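You operate a simulated robot arm through the tools that you are given. There is no shell and no other tool. Be economical: measure what you need, move in short steps, check, and stop when the job is done.

The job below is to be done with a simulated robot arm. You get a single attempt, and the scene is never put back.

## Task
Refill the round bottle from the purple can through the funnel and cap it.
Fine: can emptied and put back (its cap may stay off), funnel back in its holder, nothing spilt. Set down upright: purple refill can.

Only the result counts: the job must be done as asked and must still hold three seconds after the hand-in. Knocking over, shifting, dropping, spilling or breaking anything else fails it. Lids that push on must go on centred and level and be pressed home; caps that screw on are set level and turned clockwise until they are tight.

## Robot
A 6-joint arm with a two-finger parallel gripper, fixed in place. Base frame: the origin is at the foot of the arm, x ahead of it, y to its left, z up. Lengths are in cm, angles in degrees, forces in N, time in s.
With the tool pointing down near the work surface it reaches from about 32 to 70 cm from the base axis. Its first joint turns from -166.0 to 166.0 degrees. Payload 4.1 kg.
Tool frame: the origin (TCP) lies between the finger pads and is the grasp point; the fingertips stand 2.3 cm ahead of it; z points along the fingers, y is the line along which they close. Largest opening 9.4 cm; finger width 3.8, thickness 1; the body of the gripper, 5.4 by 9.6 cm, starts 3.9 cm behind the TCP.
Orientation is that of the tool frame in the base frame, as [roll, pitch, yaw] about the fixed x, y, z axes, in that order (R = Rz(yaw) Ry(pitch) Rx(roll)). With the fingers straight down and closing along the base's y, the tool's x points along the base's -x, its y along +y and its z along -z.

## Interface
- The arm moves only by the tool arm_command. Its argument "plan" is one flat list of numbers, 7 for each row, row after row: the shift along the tool's x, y, z in cm, then the turn, a rotation vector about the tool's x, y, z in degrees, then the finger opening in cm, from 0 to 9.4. In form: [x, y, z, ax, ay, az, jaw, x, y, z, ax, ay, az, jaw, ...]. A call has 1 to 20 rows; each row is the pose to reach, as a shift and turn from the pose commanded when the call began, along the tool's axes at that moment. Each row takes 0.2 s and may step no farther than 5 cm and 8.6 degrees from the row before; otherwise, or with a gripper value out of range, the whole call is refused. Where a pose cannot be reached the arm comes as near as it can. A force on the tool above 40 N (or 10 N above the force at the start of the call, whichever is more), or a blocked arm, ends the call early, and 0.2 s more pass. Each finger travels about 4.5 cm/s and halts on what it meets, pressing with about 39 N; the grip force reading is that of the motor and also rises with nothing between the fingers. The clock runs only during rows and for 0.2 s after the last one: add rows that repeat a pose to give the fingers time. It gives the time, the measured TCP pose, the force on the tool (base axes), the opening and the grip force at its end, in the units of the frame above (readings bear some noise), with the torque about the TCP (base axes, N m) and any sound that the robot's microphone picked up.
- Cameras (640 x 400 px; columns grow to the right, rows downward): "scene" is fixed at [38.78, -63.99, 143.39]; the picture's right is [0.98, -0.20, 0.00], its down [-0.05, -0.26, -0.96] and it looks along [0.19, 0.94, -0.27] (base axes); focal length 353 px, centre (320, 200). "wrist" rides on the gripper at [8.7, 1.6, -7.5] in the tool frame; the picture's right is [-0.18, 0.98, 0.00], its down [-0.58, -0.11, -0.81] and it looks along [-0.79, -0.15, 0.59] (tool axes); focal length 243 px, centre (320, 200). There is no depth. A picture from a camera that has moved, and an enlarged one, comes with that camera's place and axes in the base frame and with its lens. The place of the scene camera against the robot may be out by one fixed shift of up to 2.5 cm in any direction.
- get_image(camera): a new picture of that camera. The clock stands still meanwhile.
- raise_lower(by): slides the trunk up (or, below 0, down) by that many cm; the arm rides with it, the base frame stays. It gives what a move gives, with no picture.
- enlarge(camera, box): a new picture of the part [left, top, right, bottom] of that camera's present view, enlarged. The clock stands still meanwhile.
- sign_off(): hands the job in; it is judged then, once.

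Work in short steps. Places have to be worked out from the pictures, the camera data and where the tool is seen: move nearer, look again, correct. Check each grasp and each placing, and mend what went wrong. You have 120 turns and 68 pictures in all, those below and enlarged ones among them. Open the gripper and draw the arm clear of the work before you hand the job in, unless the task says otherwise; then end with one line.

The tools are called as name(argument=value, ...) on one line, values as JSON. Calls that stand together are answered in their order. arm_command: Moves the arm, as the interface text tells. Its arguments: {"type":"object","properties":{"plan":{"type":"array"}},"required":["plan"]} The other tools are called the same way: raise_lower (by) slides the trunk up or down; get_image (camera) takes a picture; enlarge (camera, box) takes an enlarged picture of a part of a camera's view; sign_off () hands the job in.

At the start:

```text
time_s: 0.0
eef_pos: [25.05, 35.04, 128.04]
ee_rot: [-179.9, -0.1, 179.9]
wrist_force: [0.0, -0.1, -0.2]
ft_torque: [0.01, -0.02, 0.0]
grip_width: 9.41
grip_force: 0.1
trunk travel left (down, up): [-52.5, 6.5]
```

scene: 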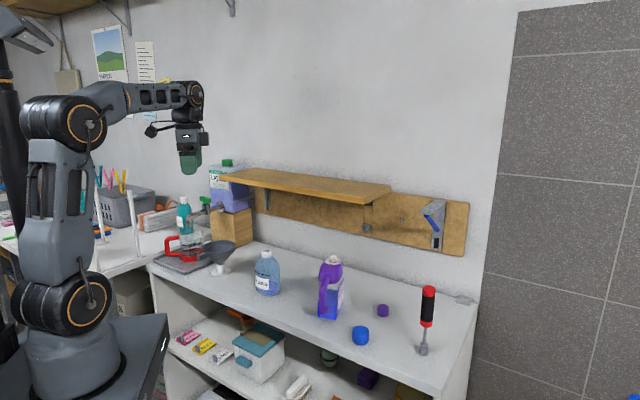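
wrist: 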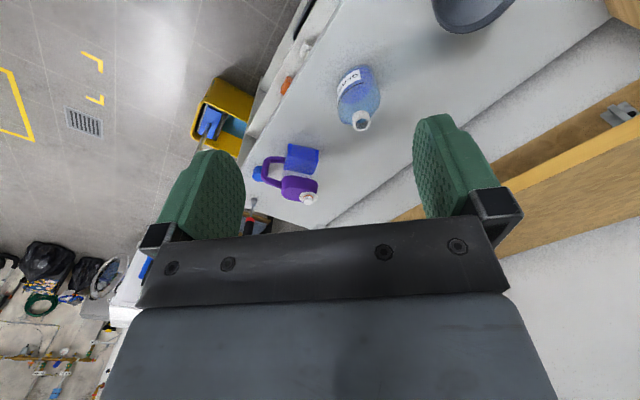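

I start by looking at the bench in close-up to identify the objects and the surface height.

enlarge(camera="scene", box=[150, 220, 310, 320])

enlarge(camera="scene", box=[300, 240, 460, 360])

enlarge(camera="wrist", box=[230, 0, 530, 240])

```text
4.00 times, centred on (230, 270) of scene
camera zoom: at [38.78, -63.99, 143.39], right [0.98, -0.2, 0.0], down [-0.05, -0.26, -0.96], along [0.19, 0.94, -0.27], focal length 1412 px, centre (680, -80)
```

zoom: 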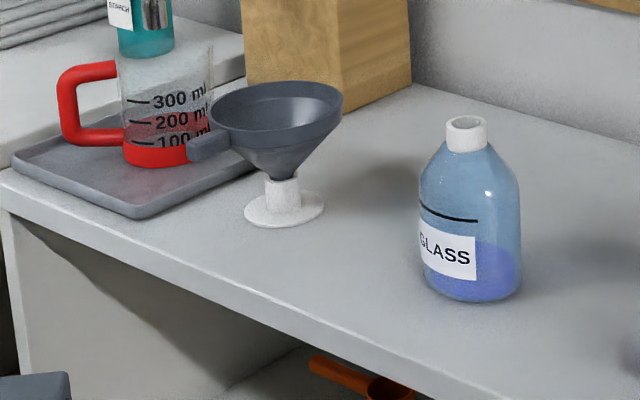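

```text
3.33 times, centred on (380, 300) of scene
camera zoom: at [38.78, -63.99, 143.39], right [0.98, -0.2, 0.0], down [-0.05, -0.26, -0.96], along [0.19, 0.94, -0.27], focal length 1177 px, centre (120, -133)
```

zoom: 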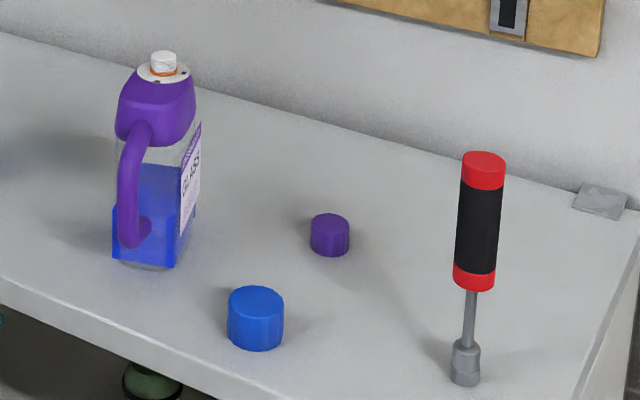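

```text
1.67 times, centred on (380, 120) of wrist
camera zoom: at [16.36, 36.72, 135.59], right [0.18, 0.98, 0.0], down [0.58, -0.11, 0.81], along [0.79, -0.15, -0.59], focal length 404 px, centre (220, 333)
```

zoom: 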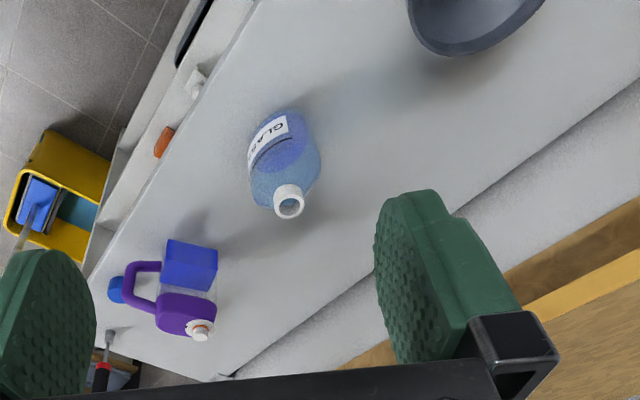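

The bench runs diagonally, with its front edge about 48 cm from the base at azimuth 42° and its top at z≈87. First estimates are bottle (42.5, 39), can (60.6, 25) and funnel (28, 46). I'll turn the tool to face the bench squarely and lower the trunk for a closer look.

arm_command(plan=[-1, -0.2, 0, 0, 0, -8.4, 9.4, -2, -0.4, 0, 0, 0, -16.8, 9.4, -3, -0.7, 0, 0, 0, -25.2, 9.4, -4, -0.9, 0, 0, 0, -33.6, 9.4, -5, -1.1, 0, 0, 0, -42, 9.4])

raise_lower(by=-15)

get_image(camera="wrist")

get_image(camera="scene")

```text
time_s: 1.2
eef_pos: [29.87, 33.96, 127.84]
ee_rot: [179.9, 0.0, -137.9]
wrist_force: [-0.5, 0.2, 0.4]
ft_torque: [0.0, -0.02, -0.01]
grip_width: 9.41
grip_force: 0.0
trunk travel left (down, up): [-52.5, 6.5]
```

```text
time_s: 3.0
eef_pos: [29.91, 33.92, 112.94]
ee_rot: [179.8, -0.1, -138.1]
wrist_force: [0.0, 0.0, -0.2]
ft_torque: [0.0, 0.0, 0.03]
grip_width: 9.4
grip_force: 0.0
trunk travel left (down, up): [-37.5, 21.5]
```

```text
62 pictures are left
camera wrist: at [22.45, 29.42, 120.47], right [-0.52, 0.85, 0.0], down [0.51, 0.31, 0.81], along [0.69, 0.42, -0.59], focal length 243 px, centre (320, 200)
```

wrist: 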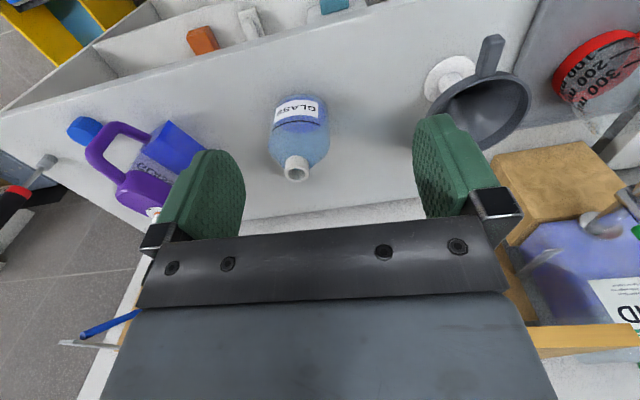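

```text
61 pictures are left
```

scene: 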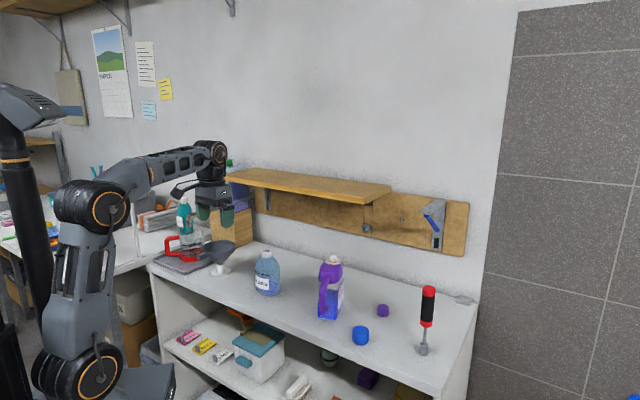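

The view is clear and the funnel's handle points toward the bench front. I'll zoom in on the funnel and bottle.

enlarge(camera="wrist", box=[390, 10, 550, 160])

enlarge(camera="scene", box=[190, 230, 290, 300])

```text
2.67 times, centred on (470, 85) of wrist
camera zoom: at [22.45, 29.42, 120.47], right [-0.52, 0.85, 0.0], down [0.51, 0.31, 0.81], along [0.69, 0.42, -0.59], focal length 647 px, centre (-80, 507)
```

zoom: 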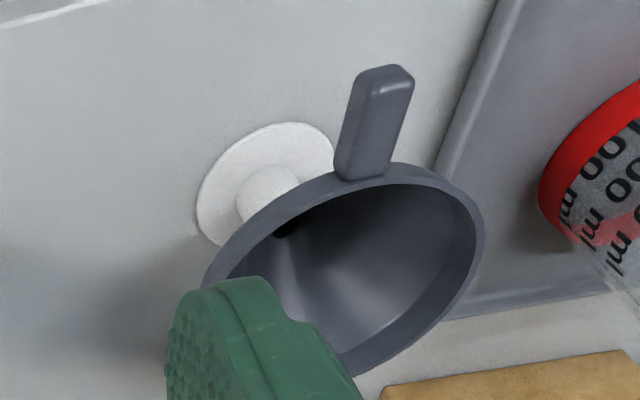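

```text
5.71 times, centred on (240, 265) of scene
camera zoom: at [38.78, -63.99, 143.39], right [0.98, -0.2, 0.0], down [-0.05, -0.26, -0.96], along [0.19, 0.94, -0.27], focal length 2017 px, centre (777, -171)
```

zoom: 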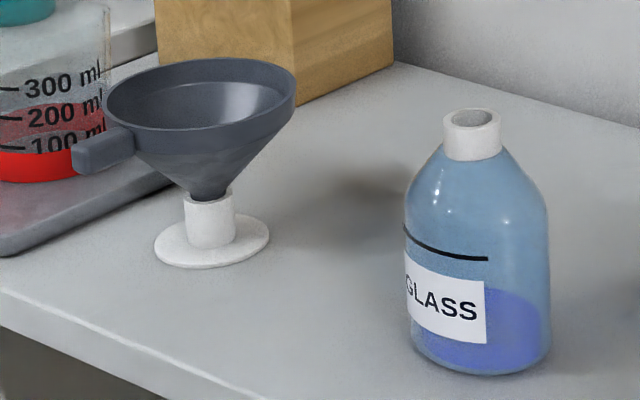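

The handle looks to be about 4 cm long and points almost straight at the front edge. I'll move sideways above it for an accurate near view.

arm_command(plan=[0.7, 4.7, 1, 0, 0, 0, 9.4, 1.3, 9.4, 3, 0, 0, 0, 9.4, 2, 14, 5, 0, 0, 0, 9.4, 2, 14, 5, 0, 0, 0, 9.4])

get_image(camera="wrist")

```text
refused: row 2 steps farther than a row can; nothing moved
```

```text
58 pictures are left
camera wrist: at [22.45, 29.42, 120.47], right [-0.52, 0.85, 0.0], down [0.51, 0.31, 0.81], along [0.69, 0.42, -0.59], focal length 243 px, centre (320, 200)
```

wrist: 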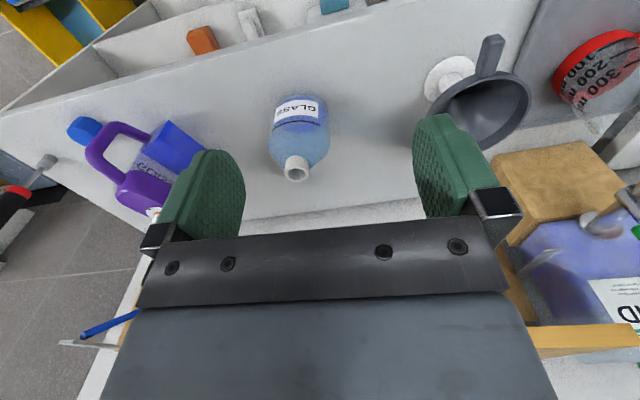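

The step was a little too long, so I'll use smaller rows.

arm_command(plan=[0.5, 3.5, 1.2, 0, 0, 0, 9.4, 1, 7, 2.5, 0, 0, 0, 9.4, 1.5, 10.5, 3.7, 0, 0, 0, 9.4, 2, 14, 5, 0, 0, 0, 9.4, 2, 14, 5, 0, 0, 0, 9.4])

get_image(camera="wrist")

```text
time_s: 4.2
eef_pos: [19.22, 43.27, 107.96]
ee_rot: [-180.0, -0.1, -138.1]
wrist_force: [0.1, -0.4, -0.3]
ft_torque: [0.0, 0.02, 0.03]
grip_width: 9.38
grip_force: 0.2
trunk travel left (down, up): [-37.5, 21.5]
```

```text
57 pictures are left
camera wrist: at [11.74, 38.68, 115.41], right [-0.52, 0.85, 0.0], down [0.51, 0.31, 0.81], along [0.69, 0.42, -0.59], focal length 243 px, centre (320, 200)
```

wrist: 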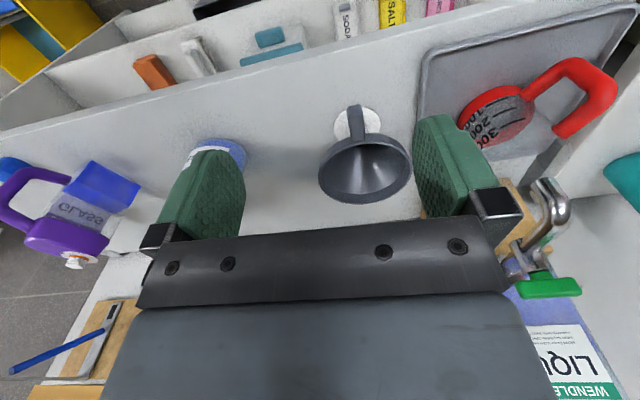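

Triangulating between the two wrist views puts the funnel handle at about (23.0, 50.0, 93.9), the rim centre near (27, 54.4, 95.2) and the bench at z≈86.8. I'll come in above the handle with the jaw partly closed and look again.

arm_command(plan=[-1.6, 0.6, 0, 0, 0, -1.5, 8, -3.2, 1.2, 0, 0, 0, -3, 7, -4.8, 1.8, 2, 0, 0, 0, -4.5, 6, -6.2, 2.3, 4, 0, 0, -4.5, 5, -6.2, 2.3, 6, 0, 0, -4.5, 5, -6.2, 2.3, 6, 0, 0, -4.5, 5])

get_image(camera="wrist")

```text
refused: plan must hold 7 numbers for each row
```

```text
56 pictures are left
camera wrist: at [11.74, 38.68, 115.41], right [-0.52, 0.85, 0.0], down [0.51, 0.31, 0.81], along [0.69, 0.42, -0.59], focal length 243 px, centre (320, 200)
```

wrist: 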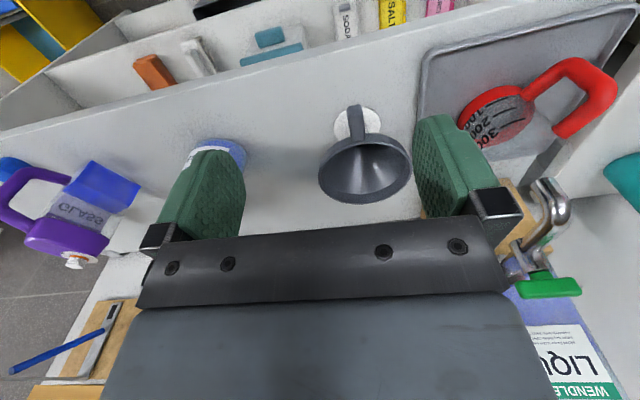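

One number was missing from a row. I'll resend the same approach.

arm_command(plan=[-1.6, 0.6, 0, 0, 0, -1.5, 8, -3.2, 1.2, 0, 0, 0, -3, 7, -4.8, 1.8, 2, 0, 0, -4.5, 6, -6.2, 2.3, 4, 0, 0, -4.5, 5, -6.2, 2.3, 6, 0, 0, -4.5, 5, -6.2, 2.3, 6, 0, 0, -4.5, 5])

```text
time_s: 5.5
eef_pos: [22.28, 48.79, 102.1]
ee_rot: [179.8, -0.1, -133.6]
wrist_force: [0.7, 0.1, -0.5]
ft_torque: [-0.02, -0.02, 0.01]
grip_width: 4.98
grip_force: 0.0
trunk travel left (down, up): [-37.5, 21.5]
```

I'm above the handle now, so I'll look with the wrist camera.

get_image(camera="wrist")

```text
55 pictures are left
camera wrist: at [15.14, 43.7, 109.63], right [-0.59, 0.81, 0.0], down [0.48, 0.35, 0.81], along [0.65, 0.47, -0.59], focal length 243 px, centre (320, 200)
```

wrist: 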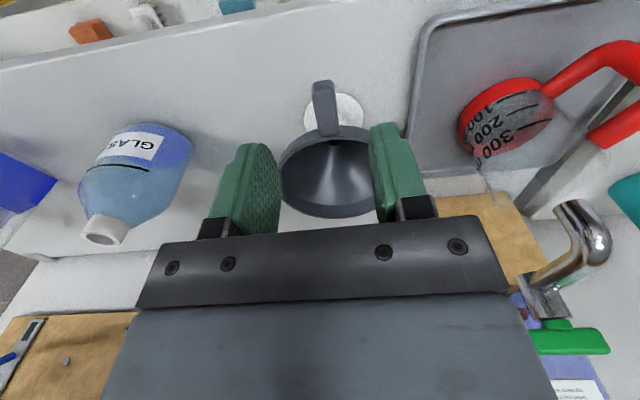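

The handle is centred 0.25 cm to the right of the tool axis and spans about 5.2–9.1 cm from the rim centre. I'll go down to z≈93.6 and close on it.

arm_command(plan=[0.1, 0.25, 3, 0, 0, 0, 5, 0.1, 0.25, 6, 0, 0, 0, 5, 0.1, 0.25, 8.5, 0, 0, 0, 5, 0.1, 0.25, 8.5, 0, 0, 0, 5])

get_image(camera="wrist")

```text
time_s: 6.5
eef_pos: [21.69, 48.88, 93.38]
ee_rot: [179.9, 0.0, -133.5]
wrist_force: [0.3, 0.1, -0.8]
ft_torque: [0.01, 0.02, -0.01]
grip_width: 5.01
grip_force: 0.0
trunk travel left (down, up): [-37.5, 21.5]
```

```text
54 pictures are left
camera wrist: at [14.64, 43.8, 100.91], right [-0.59, 0.81, 0.0], down [0.48, 0.35, 0.81], along [0.65, 0.47, -0.59], focal length 243 px, centre (320, 200)
```

wrist: 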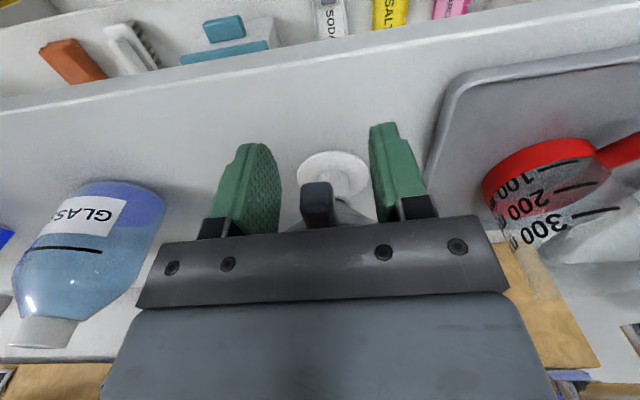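

The handle's outer end sits right at the TCP and a little high. I'll move 0.7 cm inward and 0.7 cm up, then close.

arm_command(plan=[-0.7, 0, -0.7, 0, 0, 0, 5, -0.7, 0, -0.7, 0, 0, 0, 3.5, -0.7, 0, -0.7, 0, 0, 0, 2, -0.7, 0, -0.7, 0, 0, 0, 0.5, -0.7, 0, -0.7, 0, 0, 0, 0, -0.7, 0, -0.7, 0, 0, 0, 0, -0.7, 0, -0.7, 0, 0, 0, 0])

get_image(camera="wrist")

```text
time_s: 8.2
eef_pos: [22.25, 49.37, 94.18]
ee_rot: [179.9, -0.1, -133.6]
wrist_force: [5.7, -5.5, 0.1]
ft_torque: [-0.35, -0.35, -0.68]
grip_width: 1.51
grip_force: 39.2
trunk travel left (down, up): [-37.5, 21.5]
```

```text
53 pictures are left
camera wrist: at [15.19, 44.28, 101.66], right [-0.58, 0.81, 0.0], down [0.48, 0.35, 0.81], along [0.65, 0.47, -0.59], focal length 243 px, centre (320, 200)
```

wrist: 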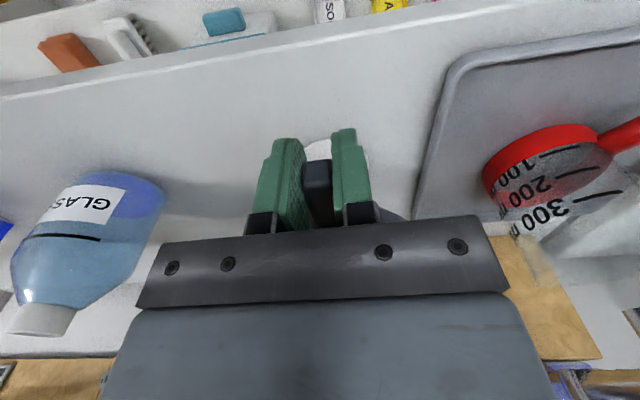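

The handle is held at 1.5 cm, but there is an 8 N side load along −tool y. I'll relieve it with a small sideways move before lifting.

arm_command(plan=[0, -0.15, 0, 0, 0, 0, 0, 0, -0.15, 0, 0, 0, 0, 0])

```text
time_s: 8.8
eef_pos: [22.41, 49.36, 94.29]
ee_rot: [179.9, -0.1, -133.5]
wrist_force: [3.9, -4.3, 0.1]
ft_torque: [-0.31, -0.2, -0.49]
grip_width: 1.51
grip_force: 38.7
trunk travel left (down, up): [-37.5, 21.5]
```

arm_command(plan=[0, -0.25, 0, 0, 0, 0, 0, 0, -0.35, 0, 0, 0, 0, 0, 0, -0.35, 0, 0, 0, 0, 0])

```text
time_s: 9.6
eef_pos: [22.55, 49.14, 94.17]
ee_rot: [179.8, -0.3, -133.5]
wrist_force: [-7.5, -1.1, -1.9]
ft_torque: [-0.04, 0.15, 0.04]
grip_width: 1.47
grip_force: 39.0
trunk travel left (down, up): [-37.5, 21.5]
```

The load now points the other way: the tool is being pushed back toward the robot and slightly along +y. I'll give a little in both directions.

arm_command(plan=[0.15, 0.12, 0, 0, 0, 0, 0, 0.15, 0.12, 0, 0, 0, 0, 0])

```text
time_s: 10.2
eef_pos: [22.55, 49.1, 94.3]
ee_rot: [179.9, -0.1, -133.6]
wrist_force: [-1.0, 0.1, 0.3]
ft_torque: [-0.06, 0.0, 0.02]
grip_width: 1.5
grip_force: 39.0
trunk travel left (down, up): [-37.5, 21.5]
```

The side load is gone, so I'll lift straight up.

arm_command(plan=[0, 0, -1, 0, 0, 0, 0, 0, 0, -2.5, 0, 0, 0, 0, 0, 0, -4, 0, 0, 0, 0, 0, 0, -6, 0, 0, 0, 0, 0, 0, -8, 0, 0, 0, 0, 0, 0, -10, 0, 0, 0, 0, 0, 0, -12, 0, 0, 0, 0, 0, 0, -12, 0, 0, 0, 0])

enlarge(camera="scene", box=[170, 180, 300, 300])

get_image(camera="wrist")

```text
time_s: 11.9
eef_pos: [22.44, 49.15, 106.26]
ee_rot: [-179.9, 0.0, -133.5]
wrist_force: [0.5, 0.3, 0.2]
ft_torque: [0.02, -0.03, 0.01]
grip_width: 0.02
grip_force: 38.8
trunk travel left (down, up): [-37.5, 21.5]
```

```text
3.33 times, centred on (235, 240) of scene
camera zoom: at [38.78, -63.99, 143.39], right [0.98, -0.2, 0.0], down [-0.05, -0.26, -0.96], along [0.19, 0.94, -0.27], focal length 1177 px, centre (603, 67)
```

zoom: 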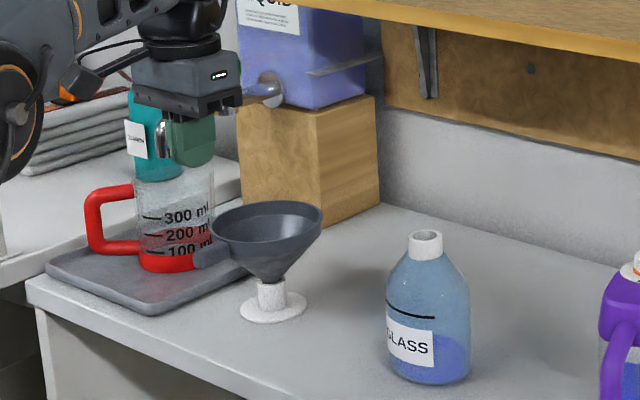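

```text
51 pictures are left
camera wrist: at [15.39, 44.1, 113.78], right [-0.59, 0.81, 0.0], down [0.48, 0.35, 0.81], along [0.65, 0.47, -0.59], focal length 243 px, centre (320, 200)
```

wrist: 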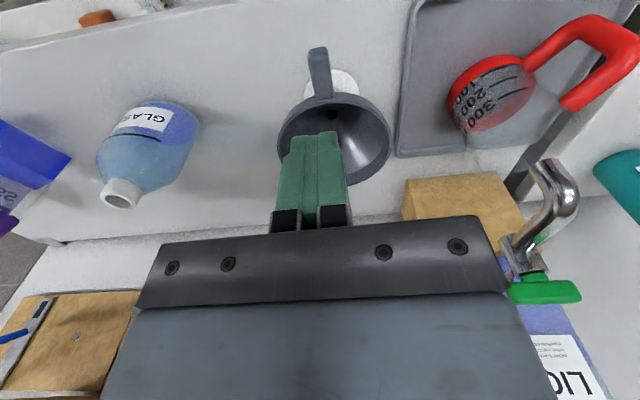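

The handle slipped out during the lift, though the funnel is still seated in its holder. I'll look closely at the handle shape.

enlarge(camera="wrist", box=[260, 30, 410, 130])

enlarge(camera="scene", box=[200, 236, 260, 274])

```text
4.00 times, centred on (335, 80) of wrist
camera zoom: at [15.39, 44.1, 113.78], right [-0.59, 0.81, 0.0], down [0.48, 0.35, 0.81], along [0.65, 0.47, -0.59], focal length 970 px, centre (260, 680)
```

zoom: 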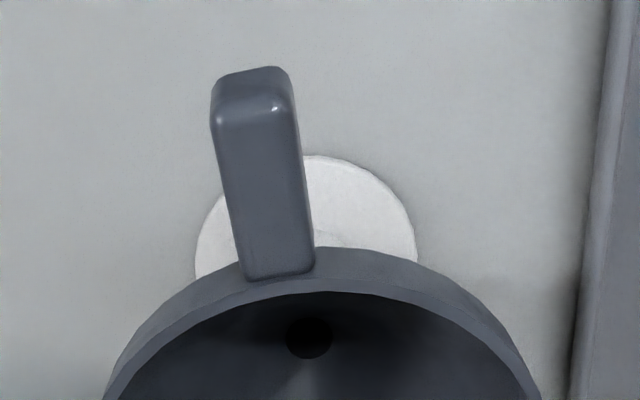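

```text
10.53 times, centred on (230, 255) of scene
camera zoom: at [38.78, -63.99, 143.39], right [0.98, -0.2, 0.0], down [-0.05, -0.26, -0.96], along [0.19, 0.94, -0.27], focal length 3716 px, centre (1267, -379)
```

zoom: 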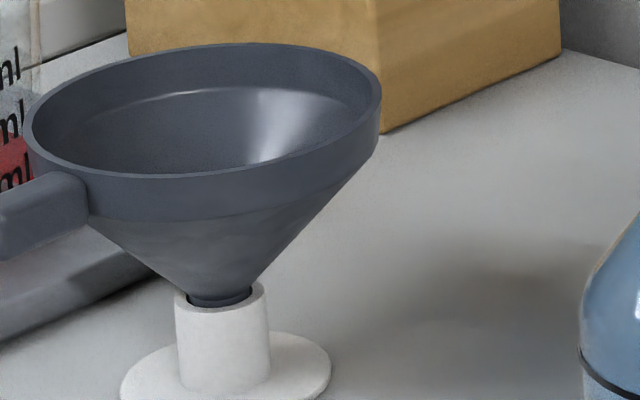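

The handle is a rounded box whose top is at z≈95, and my position over it was right. I suspect lifting off-centre jammed the spout in the tube, so I'll re-grip a bit deeper and further in, then lift slowly while watching the forces.

arm_command(plan=[0, 0, 3, 0, 0, 0, 3, -0.2, 0, 7, 0, 0, 0, 4.5, -0.2, 0, 10, 0, 0, 0, 4.5, -0.3, 0, 12.7, 0, 0, 0, 4.5, -0.3, 0, 12.7, 0, 0, 0, 2.5, -0.3, 0, 12.7, 0, 0, 0, 1.6, -0.3, 0, 12.7, 0, 0, 0, 0, -0.3, 0, 12.7, 0, 0, 0, 0, -0.3, 0, 12.7, 0, 0, 0, 0])

```text
time_s: 13.9
eef_pos: [22.83, 49.42, 93.55]
ee_rot: [179.9, -0.1, -133.5]
wrist_force: [0.0, -0.1, -0.3]
ft_torque: [-0.01, 0.03, 0.02]
grip_width: 1.49
grip_force: 38.8
trunk travel left (down, up): [-37.5, 21.5]
```

The grip is clean and shows no load. I'll lift 0.6 cm slowly and check.

arm_command(plan=[0, 0, -0.2, 0, 0, 0, 0, 0, 0, -0.4, 0, 0, 0, 0, 0, 0, -0.6, 0, 0, 0, 0])

```text
time_s: 14.8
eef_pos: [22.61, 49.37, 94.12]
ee_rot: [180.0, -0.1, -133.6]
wrist_force: [0.1, 0.9, -0.1]
ft_torque: [-0.03, 0.06, 0.01]
grip_width: 1.5
grip_force: 39.1
trunk travel left (down, up): [-37.5, 21.5]
```

arm_command(plan=[0, 0, -0.3, 0, 0, 0, 0, 0, 0, -0.6, 0, 0, 0, 0, 0, 0, -0.9, 0, 0, 0, 0, 0, 0, -1.2, 0, 0, 0, 0, 0, 0, -1.5, 0, 0, 0, 0])

enlarge(camera="scene", box=[180, 200, 280, 290])

```text
time_s: 15.9
eef_pos: [22.59, 49.3, 95.45]
ee_rot: [179.9, -0.1, -133.5]
wrist_force: [0.0, -0.4, -0.9]
ft_torque: [-0.01, 0.02, 0.02]
grip_width: 1.48
grip_force: 38.9
trunk travel left (down, up): [-37.5, 21.5]
```

```text
4.44 times, centred on (230, 245) of scene
camera zoom: at [38.78, -63.99, 143.39], right [0.98, -0.2, 0.0], down [-0.05, -0.26, -0.96], along [0.19, 0.94, -0.27], focal length 1569 px, centre (720, 0)
```

zoom: 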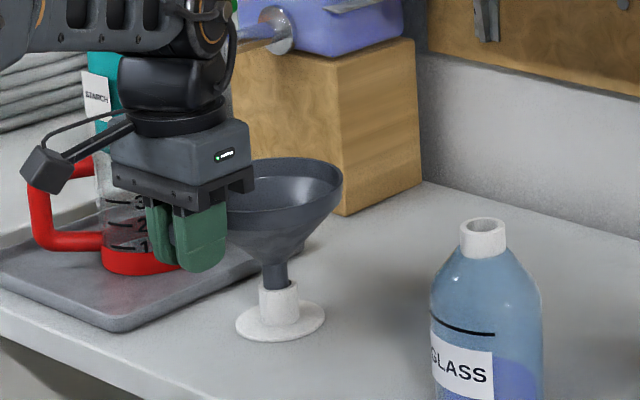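

The funnel is coming up level, so I'll keep lifting at a moderate pace.

arm_command(plan=[0, 0, -0.5, 0, 0, 0, 0, 0, 0, -1, 0, 0, 0, 0, 0, 0, -1.5, 0, 0, 0, 0, 0, 0, -2, 0, 0, 0, 0, 0, 0, -2.5, 0, 0, 0, 0, 0, 0, -3, 0, 0, 0, 0, 0, 0, -3.7, 0, 0, 0, 0, 0, 0, -4.5, 0, 0, 0, 0, 0, 0, -5.5, 0, 0, 0, 0, 0, 0, -6.5, 0, 0, 0, 0, 0, 0, -7.5, 0, 0, 0, 0, 0, 0, -9, 0, 0, 0, 0, 0, 0, -10.5, 0, 0, 0, 0, 0, 0, -12, 0, 0, 0, 0, 0, 0, -13.5, 0, 0, 0, 0, 0, 0, -15, 0, 0, 0, 0, 0, 0, -15.5, 0, 0, 0, 0])

enlarge(camera="scene", box=[170, 150, 300, 300])

get_image(camera="wrist")

```text
time_s: 19.6
eef_pos: [22.76, 49.39, 110.98]
ee_rot: [179.8, -0.1, -133.4]
wrist_force: [0.1, -0.2, -0.5]
ft_torque: [-0.04, 0.01, 0.01]
grip_width: 1.5
grip_force: 39.2
trunk travel left (down, up): [-37.5, 21.5]
```

```text
2.67 times, centred on (235, 225) of scene
camera zoom: at [38.78, -63.99, 143.39], right [0.98, -0.2, 0.0], down [-0.05, -0.26, -0.96], along [0.19, 0.94, -0.27], focal length 941 px, centre (547, 133)
```

zoom: 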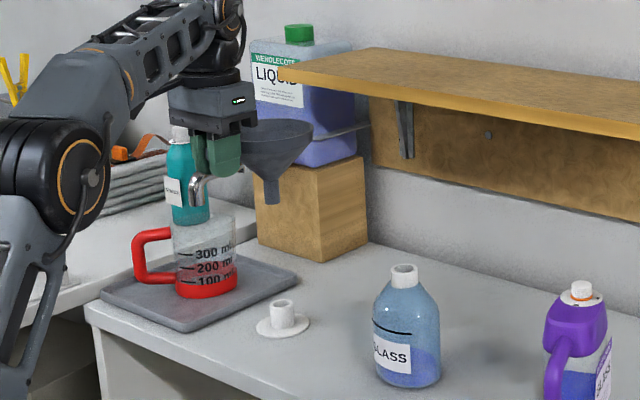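

```text
46 pictures are left
camera wrist: at [15.73, 44.2, 118.5], right [-0.59, 0.81, 0.0], down [0.48, 0.35, 0.81], along [0.65, 0.47, -0.59], focal length 243 px, centre (320, 200)
```

wrist: 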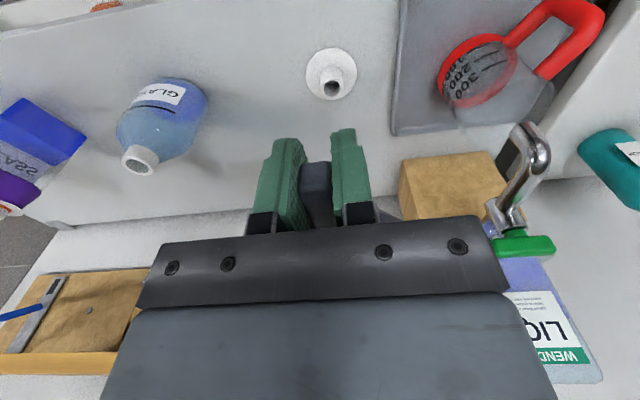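

The funnel is lifted cleanly. Several views agree on the holder axis at (28.0, 54.85), the bottle neck at (43.8, 38.9) with its top at z≈98.7, and the bench at about 85.4. The funnel axis is (5.3, 5.45) from the TCP, so I'll carry the funnel over the bottle.

arm_command(plan=[0.1, -1.5, 0, 0, 0, 0, 0, 0.2, -4.5, 0, 0, 0, 0, 0, 0.3, -7.5, 0, 0, 0, 0, 0, 0.4, -10.5, 0, 0, 0, 0, 0, 0.5, -13.5, 0, 0, 0, 0, 0, 0.6, -16.5, 0, 0, 0, 0, 0, 0.7, -19.5, 0, 0, 0, 0, 0, 0.77, -21.5, 0, 0, 0, 0, 0, 0.77, -22.4, 0, 0, 0, 0, 0, 0.77, -22.4, 0, 0, 0, 0, 0])

enlarge(camera="scene", box=[200, 190, 330, 300])

get_image(camera="wrist")

```text
time_s: 21.8
eef_pos: [38.5, 33.3, 111.11]
ee_rot: [179.9, -0.1, -133.6]
wrist_force: [0.5, 0.3, -0.2]
ft_torque: [-0.02, -0.01, 0.01]
grip_width: 1.5
grip_force: 38.7
trunk travel left (down, up): [-37.5, 21.5]
```

```text
3.64 times, centred on (265, 245) of scene
camera zoom: at [38.78, -63.99, 143.39], right [0.98, -0.2, 0.0], down [-0.05, -0.26, -0.96], along [0.19, 0.94, -0.27], focal length 1284 px, centre (520, 36)
```

zoom: 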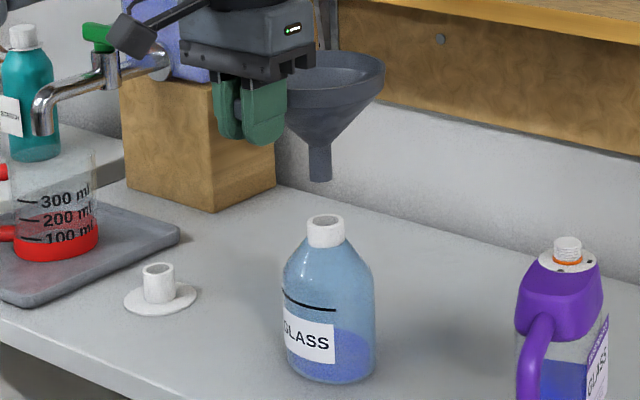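

```text
44 pictures are left
camera wrist: at [31.33, 28.17, 118.6], right [-0.59, 0.81, 0.0], down [0.48, 0.35, 0.81], along [0.65, 0.47, -0.59], focal length 243 px, centre (320, 200)
```

wrist: 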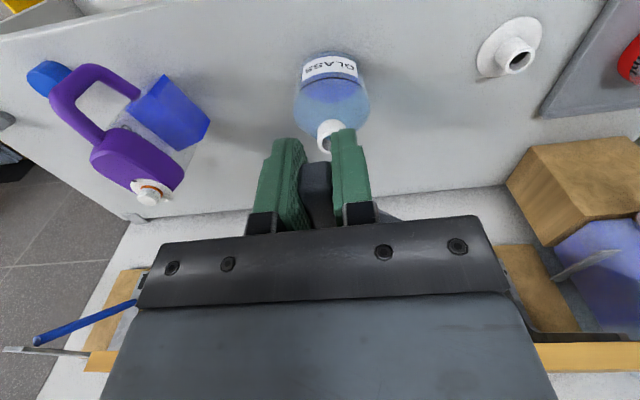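

Spout and neck line up to about 0.2 cm, with the neck slightly to the right in the scene view. I'll correct that, lower 3 cm and check.

arm_command(plan=[-0.1, -0.18, 0.7, 0, 0, 0, 0, -0.1, -0.18, 1.6, 0, 0, 0, 0, -0.1, -0.18, 2.5, 0, 0, 0, 0, -0.1, -0.18, 3, 0, 0, 0, 0, -0.1, -0.18, 3, 0, 0, 0, 0])

enlarge(camera="scene", box=[235, 205, 295, 265])

enlarge(camera="wrist", box=[250, 40, 410, 200])

```text
time_s: 22.9
eef_pos: [38.54, 33.09, 107.93]
ee_rot: [179.9, -0.1, -133.5]
wrist_force: [-0.6, 1.2, -1.1]
ft_torque: [-0.03, 0.01, 0.03]
grip_width: 1.48
grip_force: 39.0
trunk travel left (down, up): [-37.5, 21.5]
```

```text
6.67 times, centred on (265, 235) of scene
camera zoom: at [38.78, -63.99, 143.39], right [0.98, -0.2, 0.0], down [-0.05, -0.26, -0.96], along [0.19, 0.94, -0.27], focal length 2353 px, centre (687, -33)
```

zoom: 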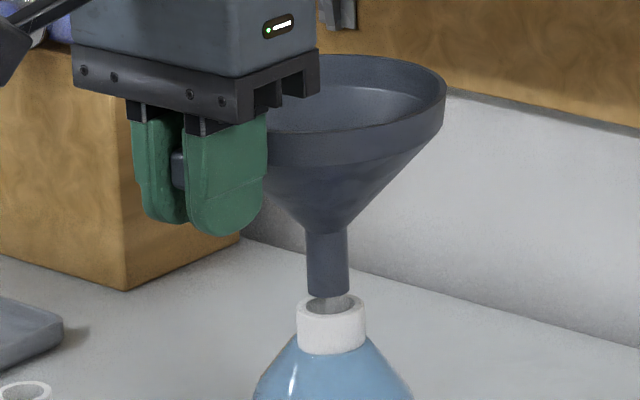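

```text
2.50 times, centred on (330, 120) of wrist
camera zoom: at [31.5, 28.13, 115.47], right [-0.59, 0.81, 0.0], down [0.48, 0.35, 0.81], along [0.65, 0.47, -0.59], focal length 606 px, centre (295, 400)
```

zoom: 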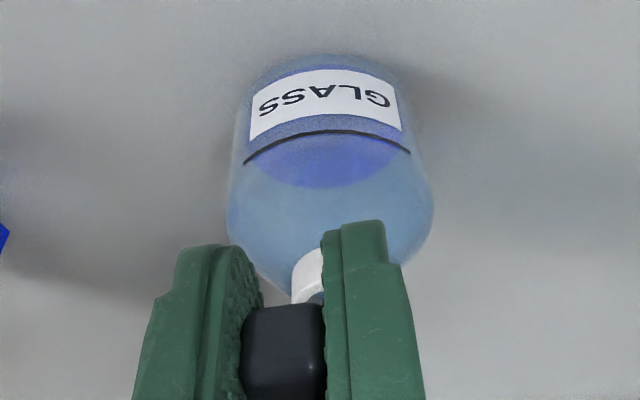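

The spout is just above the neck and needs about 0.2 cm more, with roughly 0.3 cm of play. I'll correct and creep down while watching the force.

arm_command(plan=[-0.2, -0.08, 0, 0, 0, 0, 0, -0.2, -0.08, 0.4, 0, 0, 0, 0, -0.2, -0.08, 0.8, 0, 0, 0, 0, -0.2, -0.08, 1.1, 0, 0, 0, 0, -0.2, -0.08, 1.4, 0, 0, 0, 0])

enlarge(camera="scene", box=[235, 205, 295, 265])

```text
time_s: 24.1
eef_pos: [38.87, 33.22, 106.65]
ee_rot: [179.9, -0.1, -133.6]
wrist_force: [-0.3, 0.2, -0.2]
ft_torque: [-0.02, 0.05, 0.01]
grip_width: 1.5
grip_force: 38.3
trunk travel left (down, up): [-37.5, 21.5]
```

```text
6.67 times, centred on (265, 235) of scene
camera zoom: at [38.78, -63.99, 143.39], right [0.98, -0.2, 0.0], down [-0.05, -0.26, -0.96], along [0.19, 0.94, -0.27], focal length 2353 px, centre (687, -33)
```

zoom: 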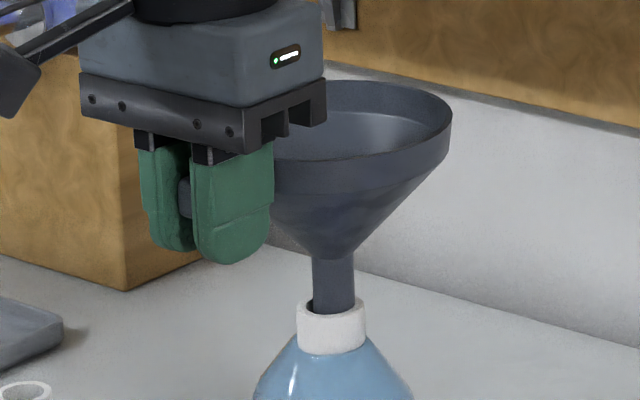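

The spout has entered the neck with no contact force. I'll lower the last 2 cm gently until the cone seats.

arm_command(plan=[0, 0, 0.4, 0, 0, 0, 0, 0, 0, 0.8, 0, 0, 0, 0, 0, 0, 1.2, 0, 0, 0, 0, 0, 0, 1.5, 0, 0, 0, 0, 0, 0, 1.8, 0, 0, 0, 0])

enlarge(camera="scene", box=[235, 205, 295, 265])

```text
time_s: 25.4
eef_pos: [38.78, 33.31, 104.78]
ee_rot: [179.9, -0.1, -133.6]
wrist_force: [-1.3, -0.7, -0.3]
ft_torque: [-0.09, 0.03, 0.01]
grip_width: 1.5
grip_force: 39.2
trunk travel left (down, up): [-37.5, 21.5]
```

```text
6.67 times, centred on (265, 235) of scene
camera zoom: at [38.78, -63.99, 143.39], right [0.98, -0.2, 0.0], down [-0.05, -0.26, -0.96], along [0.19, 0.94, -0.27], focal length 2353 px, centre (687, -33)
```

zoom: 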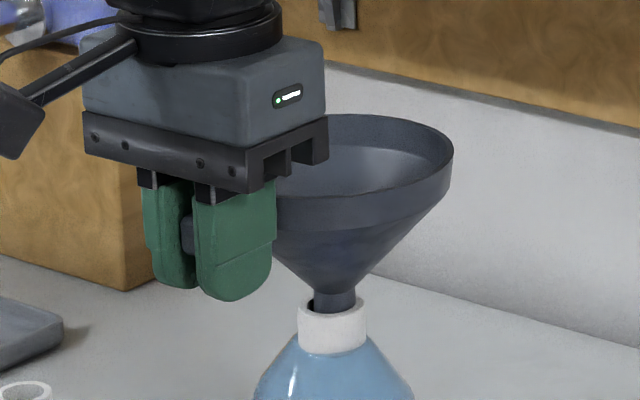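

About 0.8 cm is left, and the spout is slightly to the right within the neck. I'll nudge left 0.1 cm and continue down.

arm_command(plan=[0.07, 0.08, 0, 0, 0, 0, 0, 0.07, 0.08, 0.3, 0, 0, 0, 0, 0.07, 0.08, 0.5, 0, 0, 0, 0, 0.07, 0.08, 0.7, 0, 0, 0, 0])

enlarge(camera="scene", box=[235, 205, 295, 265])

```text
time_s: 26.4
eef_pos: [38.93, 33.33, 104.19]
ee_rot: [179.9, -0.1, -133.5]
wrist_force: [0.6, -0.7, -0.4]
ft_torque: [0.01, 0.02, 0.01]
grip_width: 1.51
grip_force: 38.9
trunk travel left (down, up): [-37.5, 21.5]
```

```text
6.67 times, centred on (265, 235) of scene
camera zoom: at [38.78, -63.99, 143.39], right [0.98, -0.2, 0.0], down [-0.05, -0.26, -0.96], along [0.19, 0.94, -0.27], focal length 2353 px, centre (687, -33)
```

zoom: 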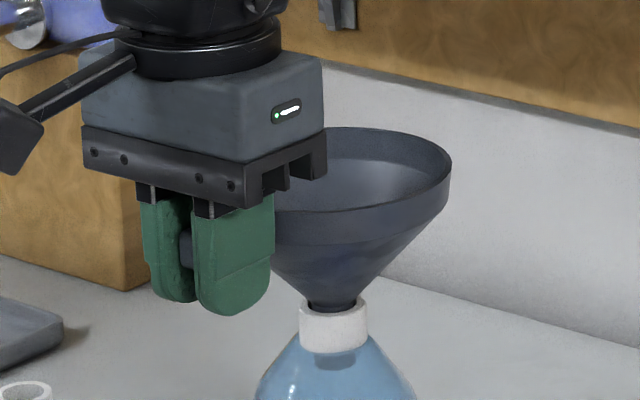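

arm_command(plan=[0, 0, 0.15, 0, 0, 0, 0, 0, 0, 0.3, 0, 0, 0, 0])

```text
time_s: 26.9
eef_pos: [38.83, 33.38, 103.93]
ee_rot: [180.0, 0.1, -133.6]
wrist_force: [-0.6, -0.1, 6.6]
ft_torque: [0.27, -0.35, -0.01]
grip_width: 1.53
grip_force: 39.3
trunk travel left (down, up): [-37.5, 21.5]
```

A 6.6 N upward force shows the cone is seated. I'll ease off 0.1 cm, open the fingers and back straight up.

arm_command(plan=[0, 0, -0.1, 0, 0, 0, 0, 0, 0, -0.1, 0, 0, 0, 1.5, 0, 0, -0.1, 0, 0, 0, 2.2, 0, 0, -0.1, 0, 0, 0, 3.2, 0, 0, -0.1, 0, 0, 0, 4, 0, 0, -0.1, 0, 0, 0, 4, 0, 0, -2, 0, 0, 0, 4, 0, 0, -5, 0, 0, 0, 4, 0, 0, -8, 0, 0, 0, 4, 0, 0, -8, 0, 0, 0, 4])

enlarge(camera="scene", box=[225, 195, 385, 325])

```text
time_s: 29.1
eef_pos: [38.93, 33.26, 111.8]
ee_rot: [179.9, -0.2, -133.5]
wrist_force: [0.8, -0.4, -0.8]
ft_torque: [0.02, 0.02, 0.01]
grip_width: 4.0
grip_force: 0.1
trunk travel left (down, up): [-37.5, 21.5]
```

```text
3.08 times, centred on (305, 260) of scene
camera zoom: at [38.78, -63.99, 143.39], right [0.98, -0.2, 0.0], down [-0.05, -0.26, -0.96], along [0.19, 0.94, -0.27], focal length 1086 px, centre (366, 15)
```

zoom: 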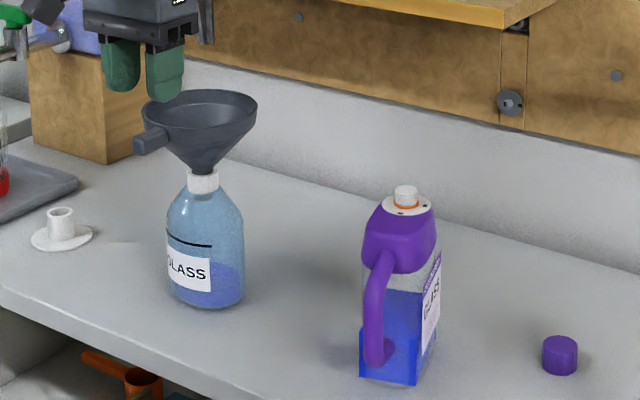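

The funnel is standing level in the bottle. Next I'll move right and look at the can, its handle and the blue cap from in front.

arm_command(plan=[1, -3.4, -1, 0, 0, 0, 6, 2, -6.8, -2, 0, 0, 0, 9, 3, -10.2, -3, 0, 0, 0, 9.4, 4, -13.6, -3, 0, 0, 0, 9.4, 5, -17, -3, 0, 0, 0, 9.4, 6, -20.4, -3, 0, 0, 0, 9.4, 6, -20.4, -3, 0, 0, 0, 9.4])

get_image(camera="wrist")

```text
time_s: 30.8
eef_pos: [49.23, 14.78, 114.88]
ee_rot: [179.8, -0.2, -133.6]
wrist_force: [0.5, -0.3, 0.0]
ft_torque: [0.02, -0.05, -0.01]
grip_width: 9.41
grip_force: 0.0
trunk travel left (down, up): [-37.5, 21.5]
```

```text
37 pictures are left
camera wrist: at [42.11, 9.79, 122.34], right [-0.59, 0.81, 0.0], down [0.48, 0.35, 0.81], along [0.65, 0.47, -0.59], focal length 243 px, centre (320, 200)
```

wrist: 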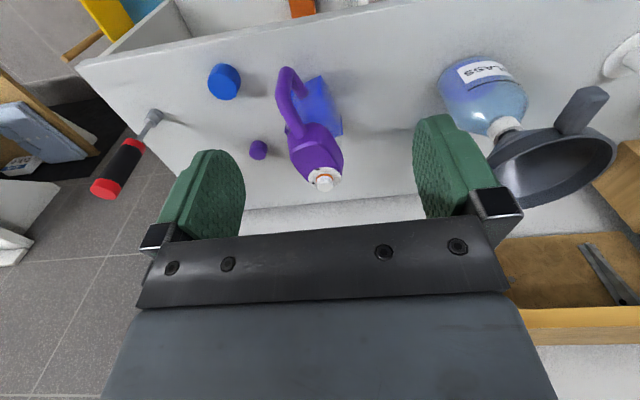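

enlarge(camera="wrist", box=[195, 50, 375, 210])

enlarge(camera="scene", box=[300, 245, 400, 355])

```text
2.50 times, centred on (285, 130) of wrist
camera zoom: at [42.11, 9.79, 122.34], right [-0.59, 0.81, 0.0], down [0.48, 0.35, 0.81], along [0.65, 0.47, -0.59], focal length 606 px, centre (408, 375)
```

zoom: 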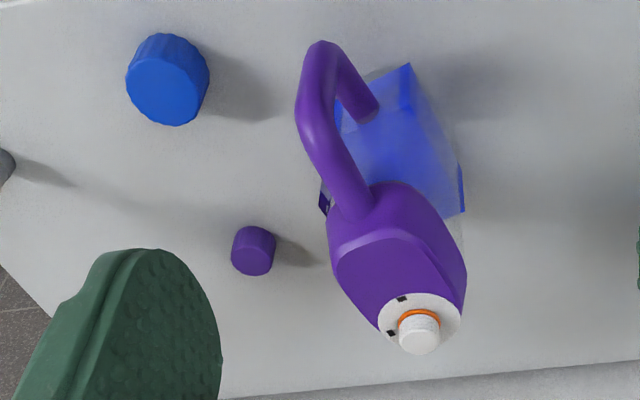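

```text
3.64 times, centred on (350, 300) of scene
camera zoom: at [38.78, -63.99, 143.39], right [0.98, -0.2, 0.0], down [-0.05, -0.26, -0.96], along [0.19, 0.94, -0.27], focal length 1284 px, centre (211, -164)
```

zoom: 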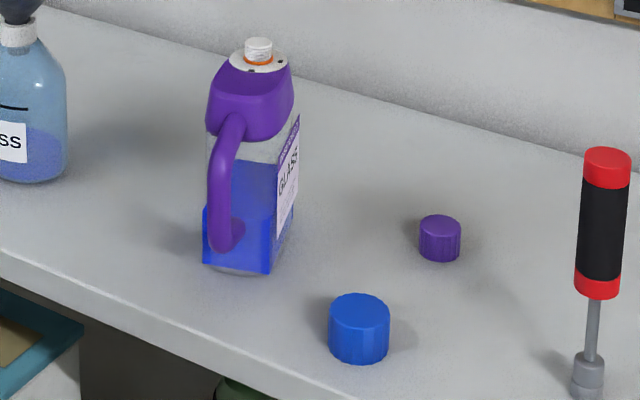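

I need to know whether the white nozzle is an open mouth or a cap, so I'll zoom in hard on it.

enlarge(camera="scene", box=[318, 248, 348, 274])

enlarge(camera="wrist", box=[295, 160, 350, 200])

```text
15.38 times, centred on (333, 261) of scene
camera zoom: at [38.78, -63.99, 143.39], right [0.98, -0.2, 0.0], down [-0.05, -0.26, -0.96], along [0.19, 0.94, -0.27], focal length 5431 px, centre (120, -738)
```

zoom: 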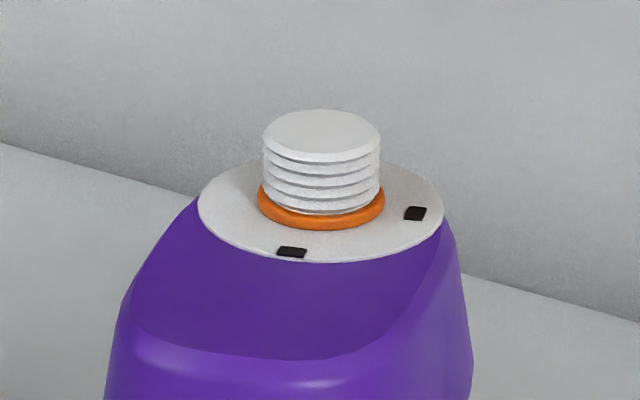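

```text
10.00 times, centred on (322, 180) of wrist
camera zoom: at [42.11, 9.79, 122.34], right [-0.59, 0.81, 0.0], down [0.48, 0.35, 0.81], along [0.65, 0.47, -0.59], focal length 2426 px, centre (295, 400)
```

zoom: 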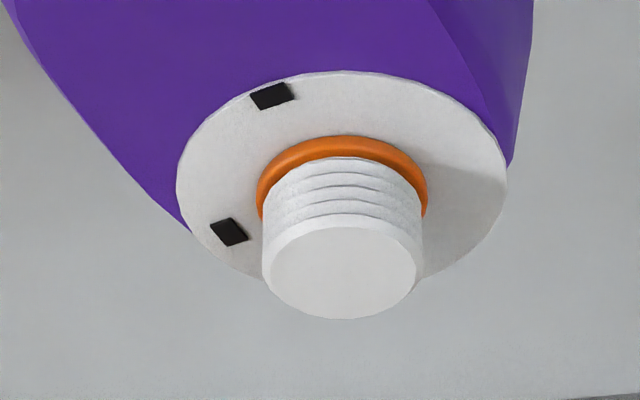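

The threads are bare, so the can is already open and the purple cap on the bench is its own. Triangulated positions:

| Item | Position |
|---|---|
| Nozzle | (62.1, 25.1), top z≈101 |
| Handle bar | ≈(56.8, 14.8), z 91–98 |
| Blue cap | ≈(65.4, 9.0) |

The handle points along azimuth −117°. My plan is to grip the handle bar with a horizontal tool pointing along azimuth 63°, lift, and roll about the tool axis over the funnel. First I'll move back and yaw.

arm_command(plan=[1.4, -2.8, 0, 0, 0, -5.5, 8, 2.8, -5.6, 0, 0, 0, -11, 6.5, 4.3, -8.4, 0, 0, 0, -16.5, 5, 4.3, -8.4, 0, 0, 0, -16.5, 5])

arm_command(plan=[0, 0, 0, 0, -8.5, 0, 5, 0, 0, 0, 0, -17, 0, 5, 0, 0, 0, 0, -25.5, 0, 5, 0, 0, 0, 0, -34, 0, 5, 0, 0, 0, 0, -42.5, 0, 5, 0, 0, 0, 0, -51, 0, 5, 0, 0, 0, 0, -51, 0, 5])

```text
time_s: 31.8
eef_pos: [52.65, 5.89, 114.65]
ee_rot: [180.0, 0.0, -117.0]
wrist_force: [-0.1, -0.3, 1.0]
ft_torque: [0.03, 0.03, 0.01]
grip_width: 4.98
grip_force: 0.1
trunk travel left (down, up): [-37.5, 21.5]
```

```text
time_s: 33.4
eef_pos: [52.59, 5.99, 114.83]
ee_rot: [180.0, 51.0, -117.1]
wrist_force: [0.4, 0.3, 0.6]
ft_torque: [0.01, -0.02, 0.02]
grip_width: 4.98
grip_force: 0.0
trunk travel left (down, up): [-37.5, 21.5]
```

The pitch follows exactly, so I'll continue to near horizontal.

arm_command(plan=[0, 0, 0, 0, -8.5, 0, 5, 0, 0, 0, 0, -17, 0, 5, 0, 0, 0, 0, -25.5, 0, 5, 0, 0, 0, 0, -34, 0, 5, 0, 0, 0, 0, -38, 0, 5, 0, 0, 0, 0, -38, 0, 5])

get_image(camera="wrist")

get_image(camera="scene")

```text
time_s: 34.8
eef_pos: [52.6, 5.93, 114.9]
ee_rot: [174.9, 89.0, -122.0]
wrist_force: [-0.3, -0.2, 0.0]
ft_torque: [0.01, 0.01, 0.01]
grip_width: 5.01
grip_force: 0.0
trunk travel left (down, up): [-37.5, 21.5]
```

```text
32 pictures are left
camera wrist: at [47.65, 0.01, 106.33], right [-0.87, 0.45, 0.19], down [-0.26, -0.76, 0.59], along [0.41, 0.47, 0.78], focal length 243 px, centre (320, 200)
```

wrist: 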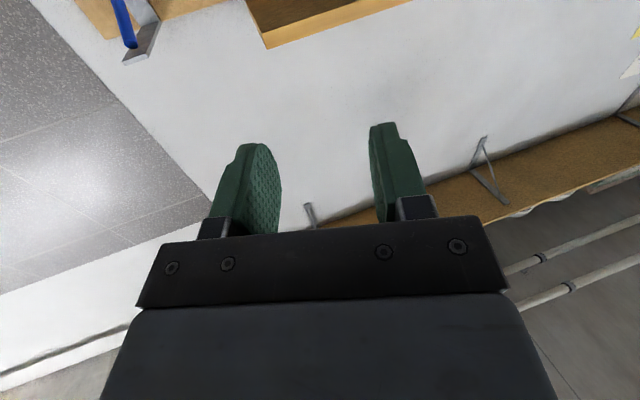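

```text
31 pictures are left
```

scene: 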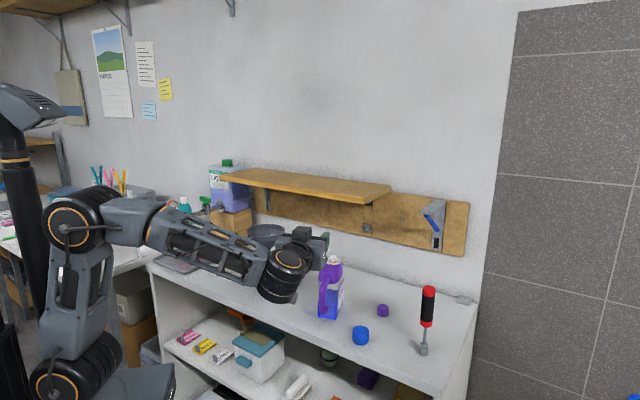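

The horizontal pose is good and the wrist is in front of the bench edge. I'll lower the trunk to bring the tool to handle height.

raise_lower(by=-19.5)

enlarge(camera="scene", box=[230, 220, 410, 360])

get_image(camera="wrist")

```text
time_s: 36.9
eef_pos: [52.55, 6.0, 95.29]
ee_rot: [175.2, 88.9, -121.8]
wrist_force: [0.2, -0.3, -0.5]
ft_torque: [0.01, 0.0, 0.03]
grip_width: 5.01
grip_force: 0.0
trunk travel left (down, up): [-18.0, 41.0]
```

```text
2.86 times, centred on (320, 290) of scene
camera zoom: at [38.78, -63.99, 143.39], right [0.98, -0.2, 0.0], down [-0.05, -0.26, -0.96], along [0.19, 0.94, -0.27], focal length 1009 px, centre (320, -57)
```

zoom: 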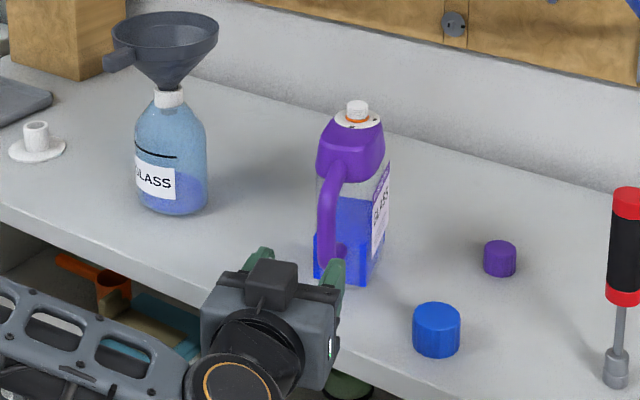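

```text
29 pictures are left
camera wrist: at [47.64, 0.01, 86.85], right [-0.87, 0.45, 0.19], down [-0.26, -0.76, 0.6], along [0.41, 0.47, 0.78], focal length 243 px, centre (320, 200)
```

wrist: 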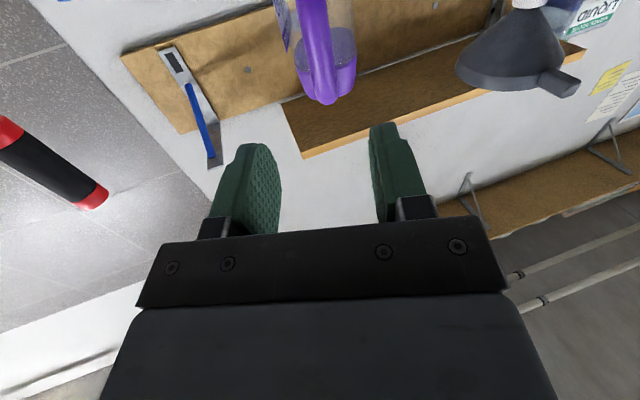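

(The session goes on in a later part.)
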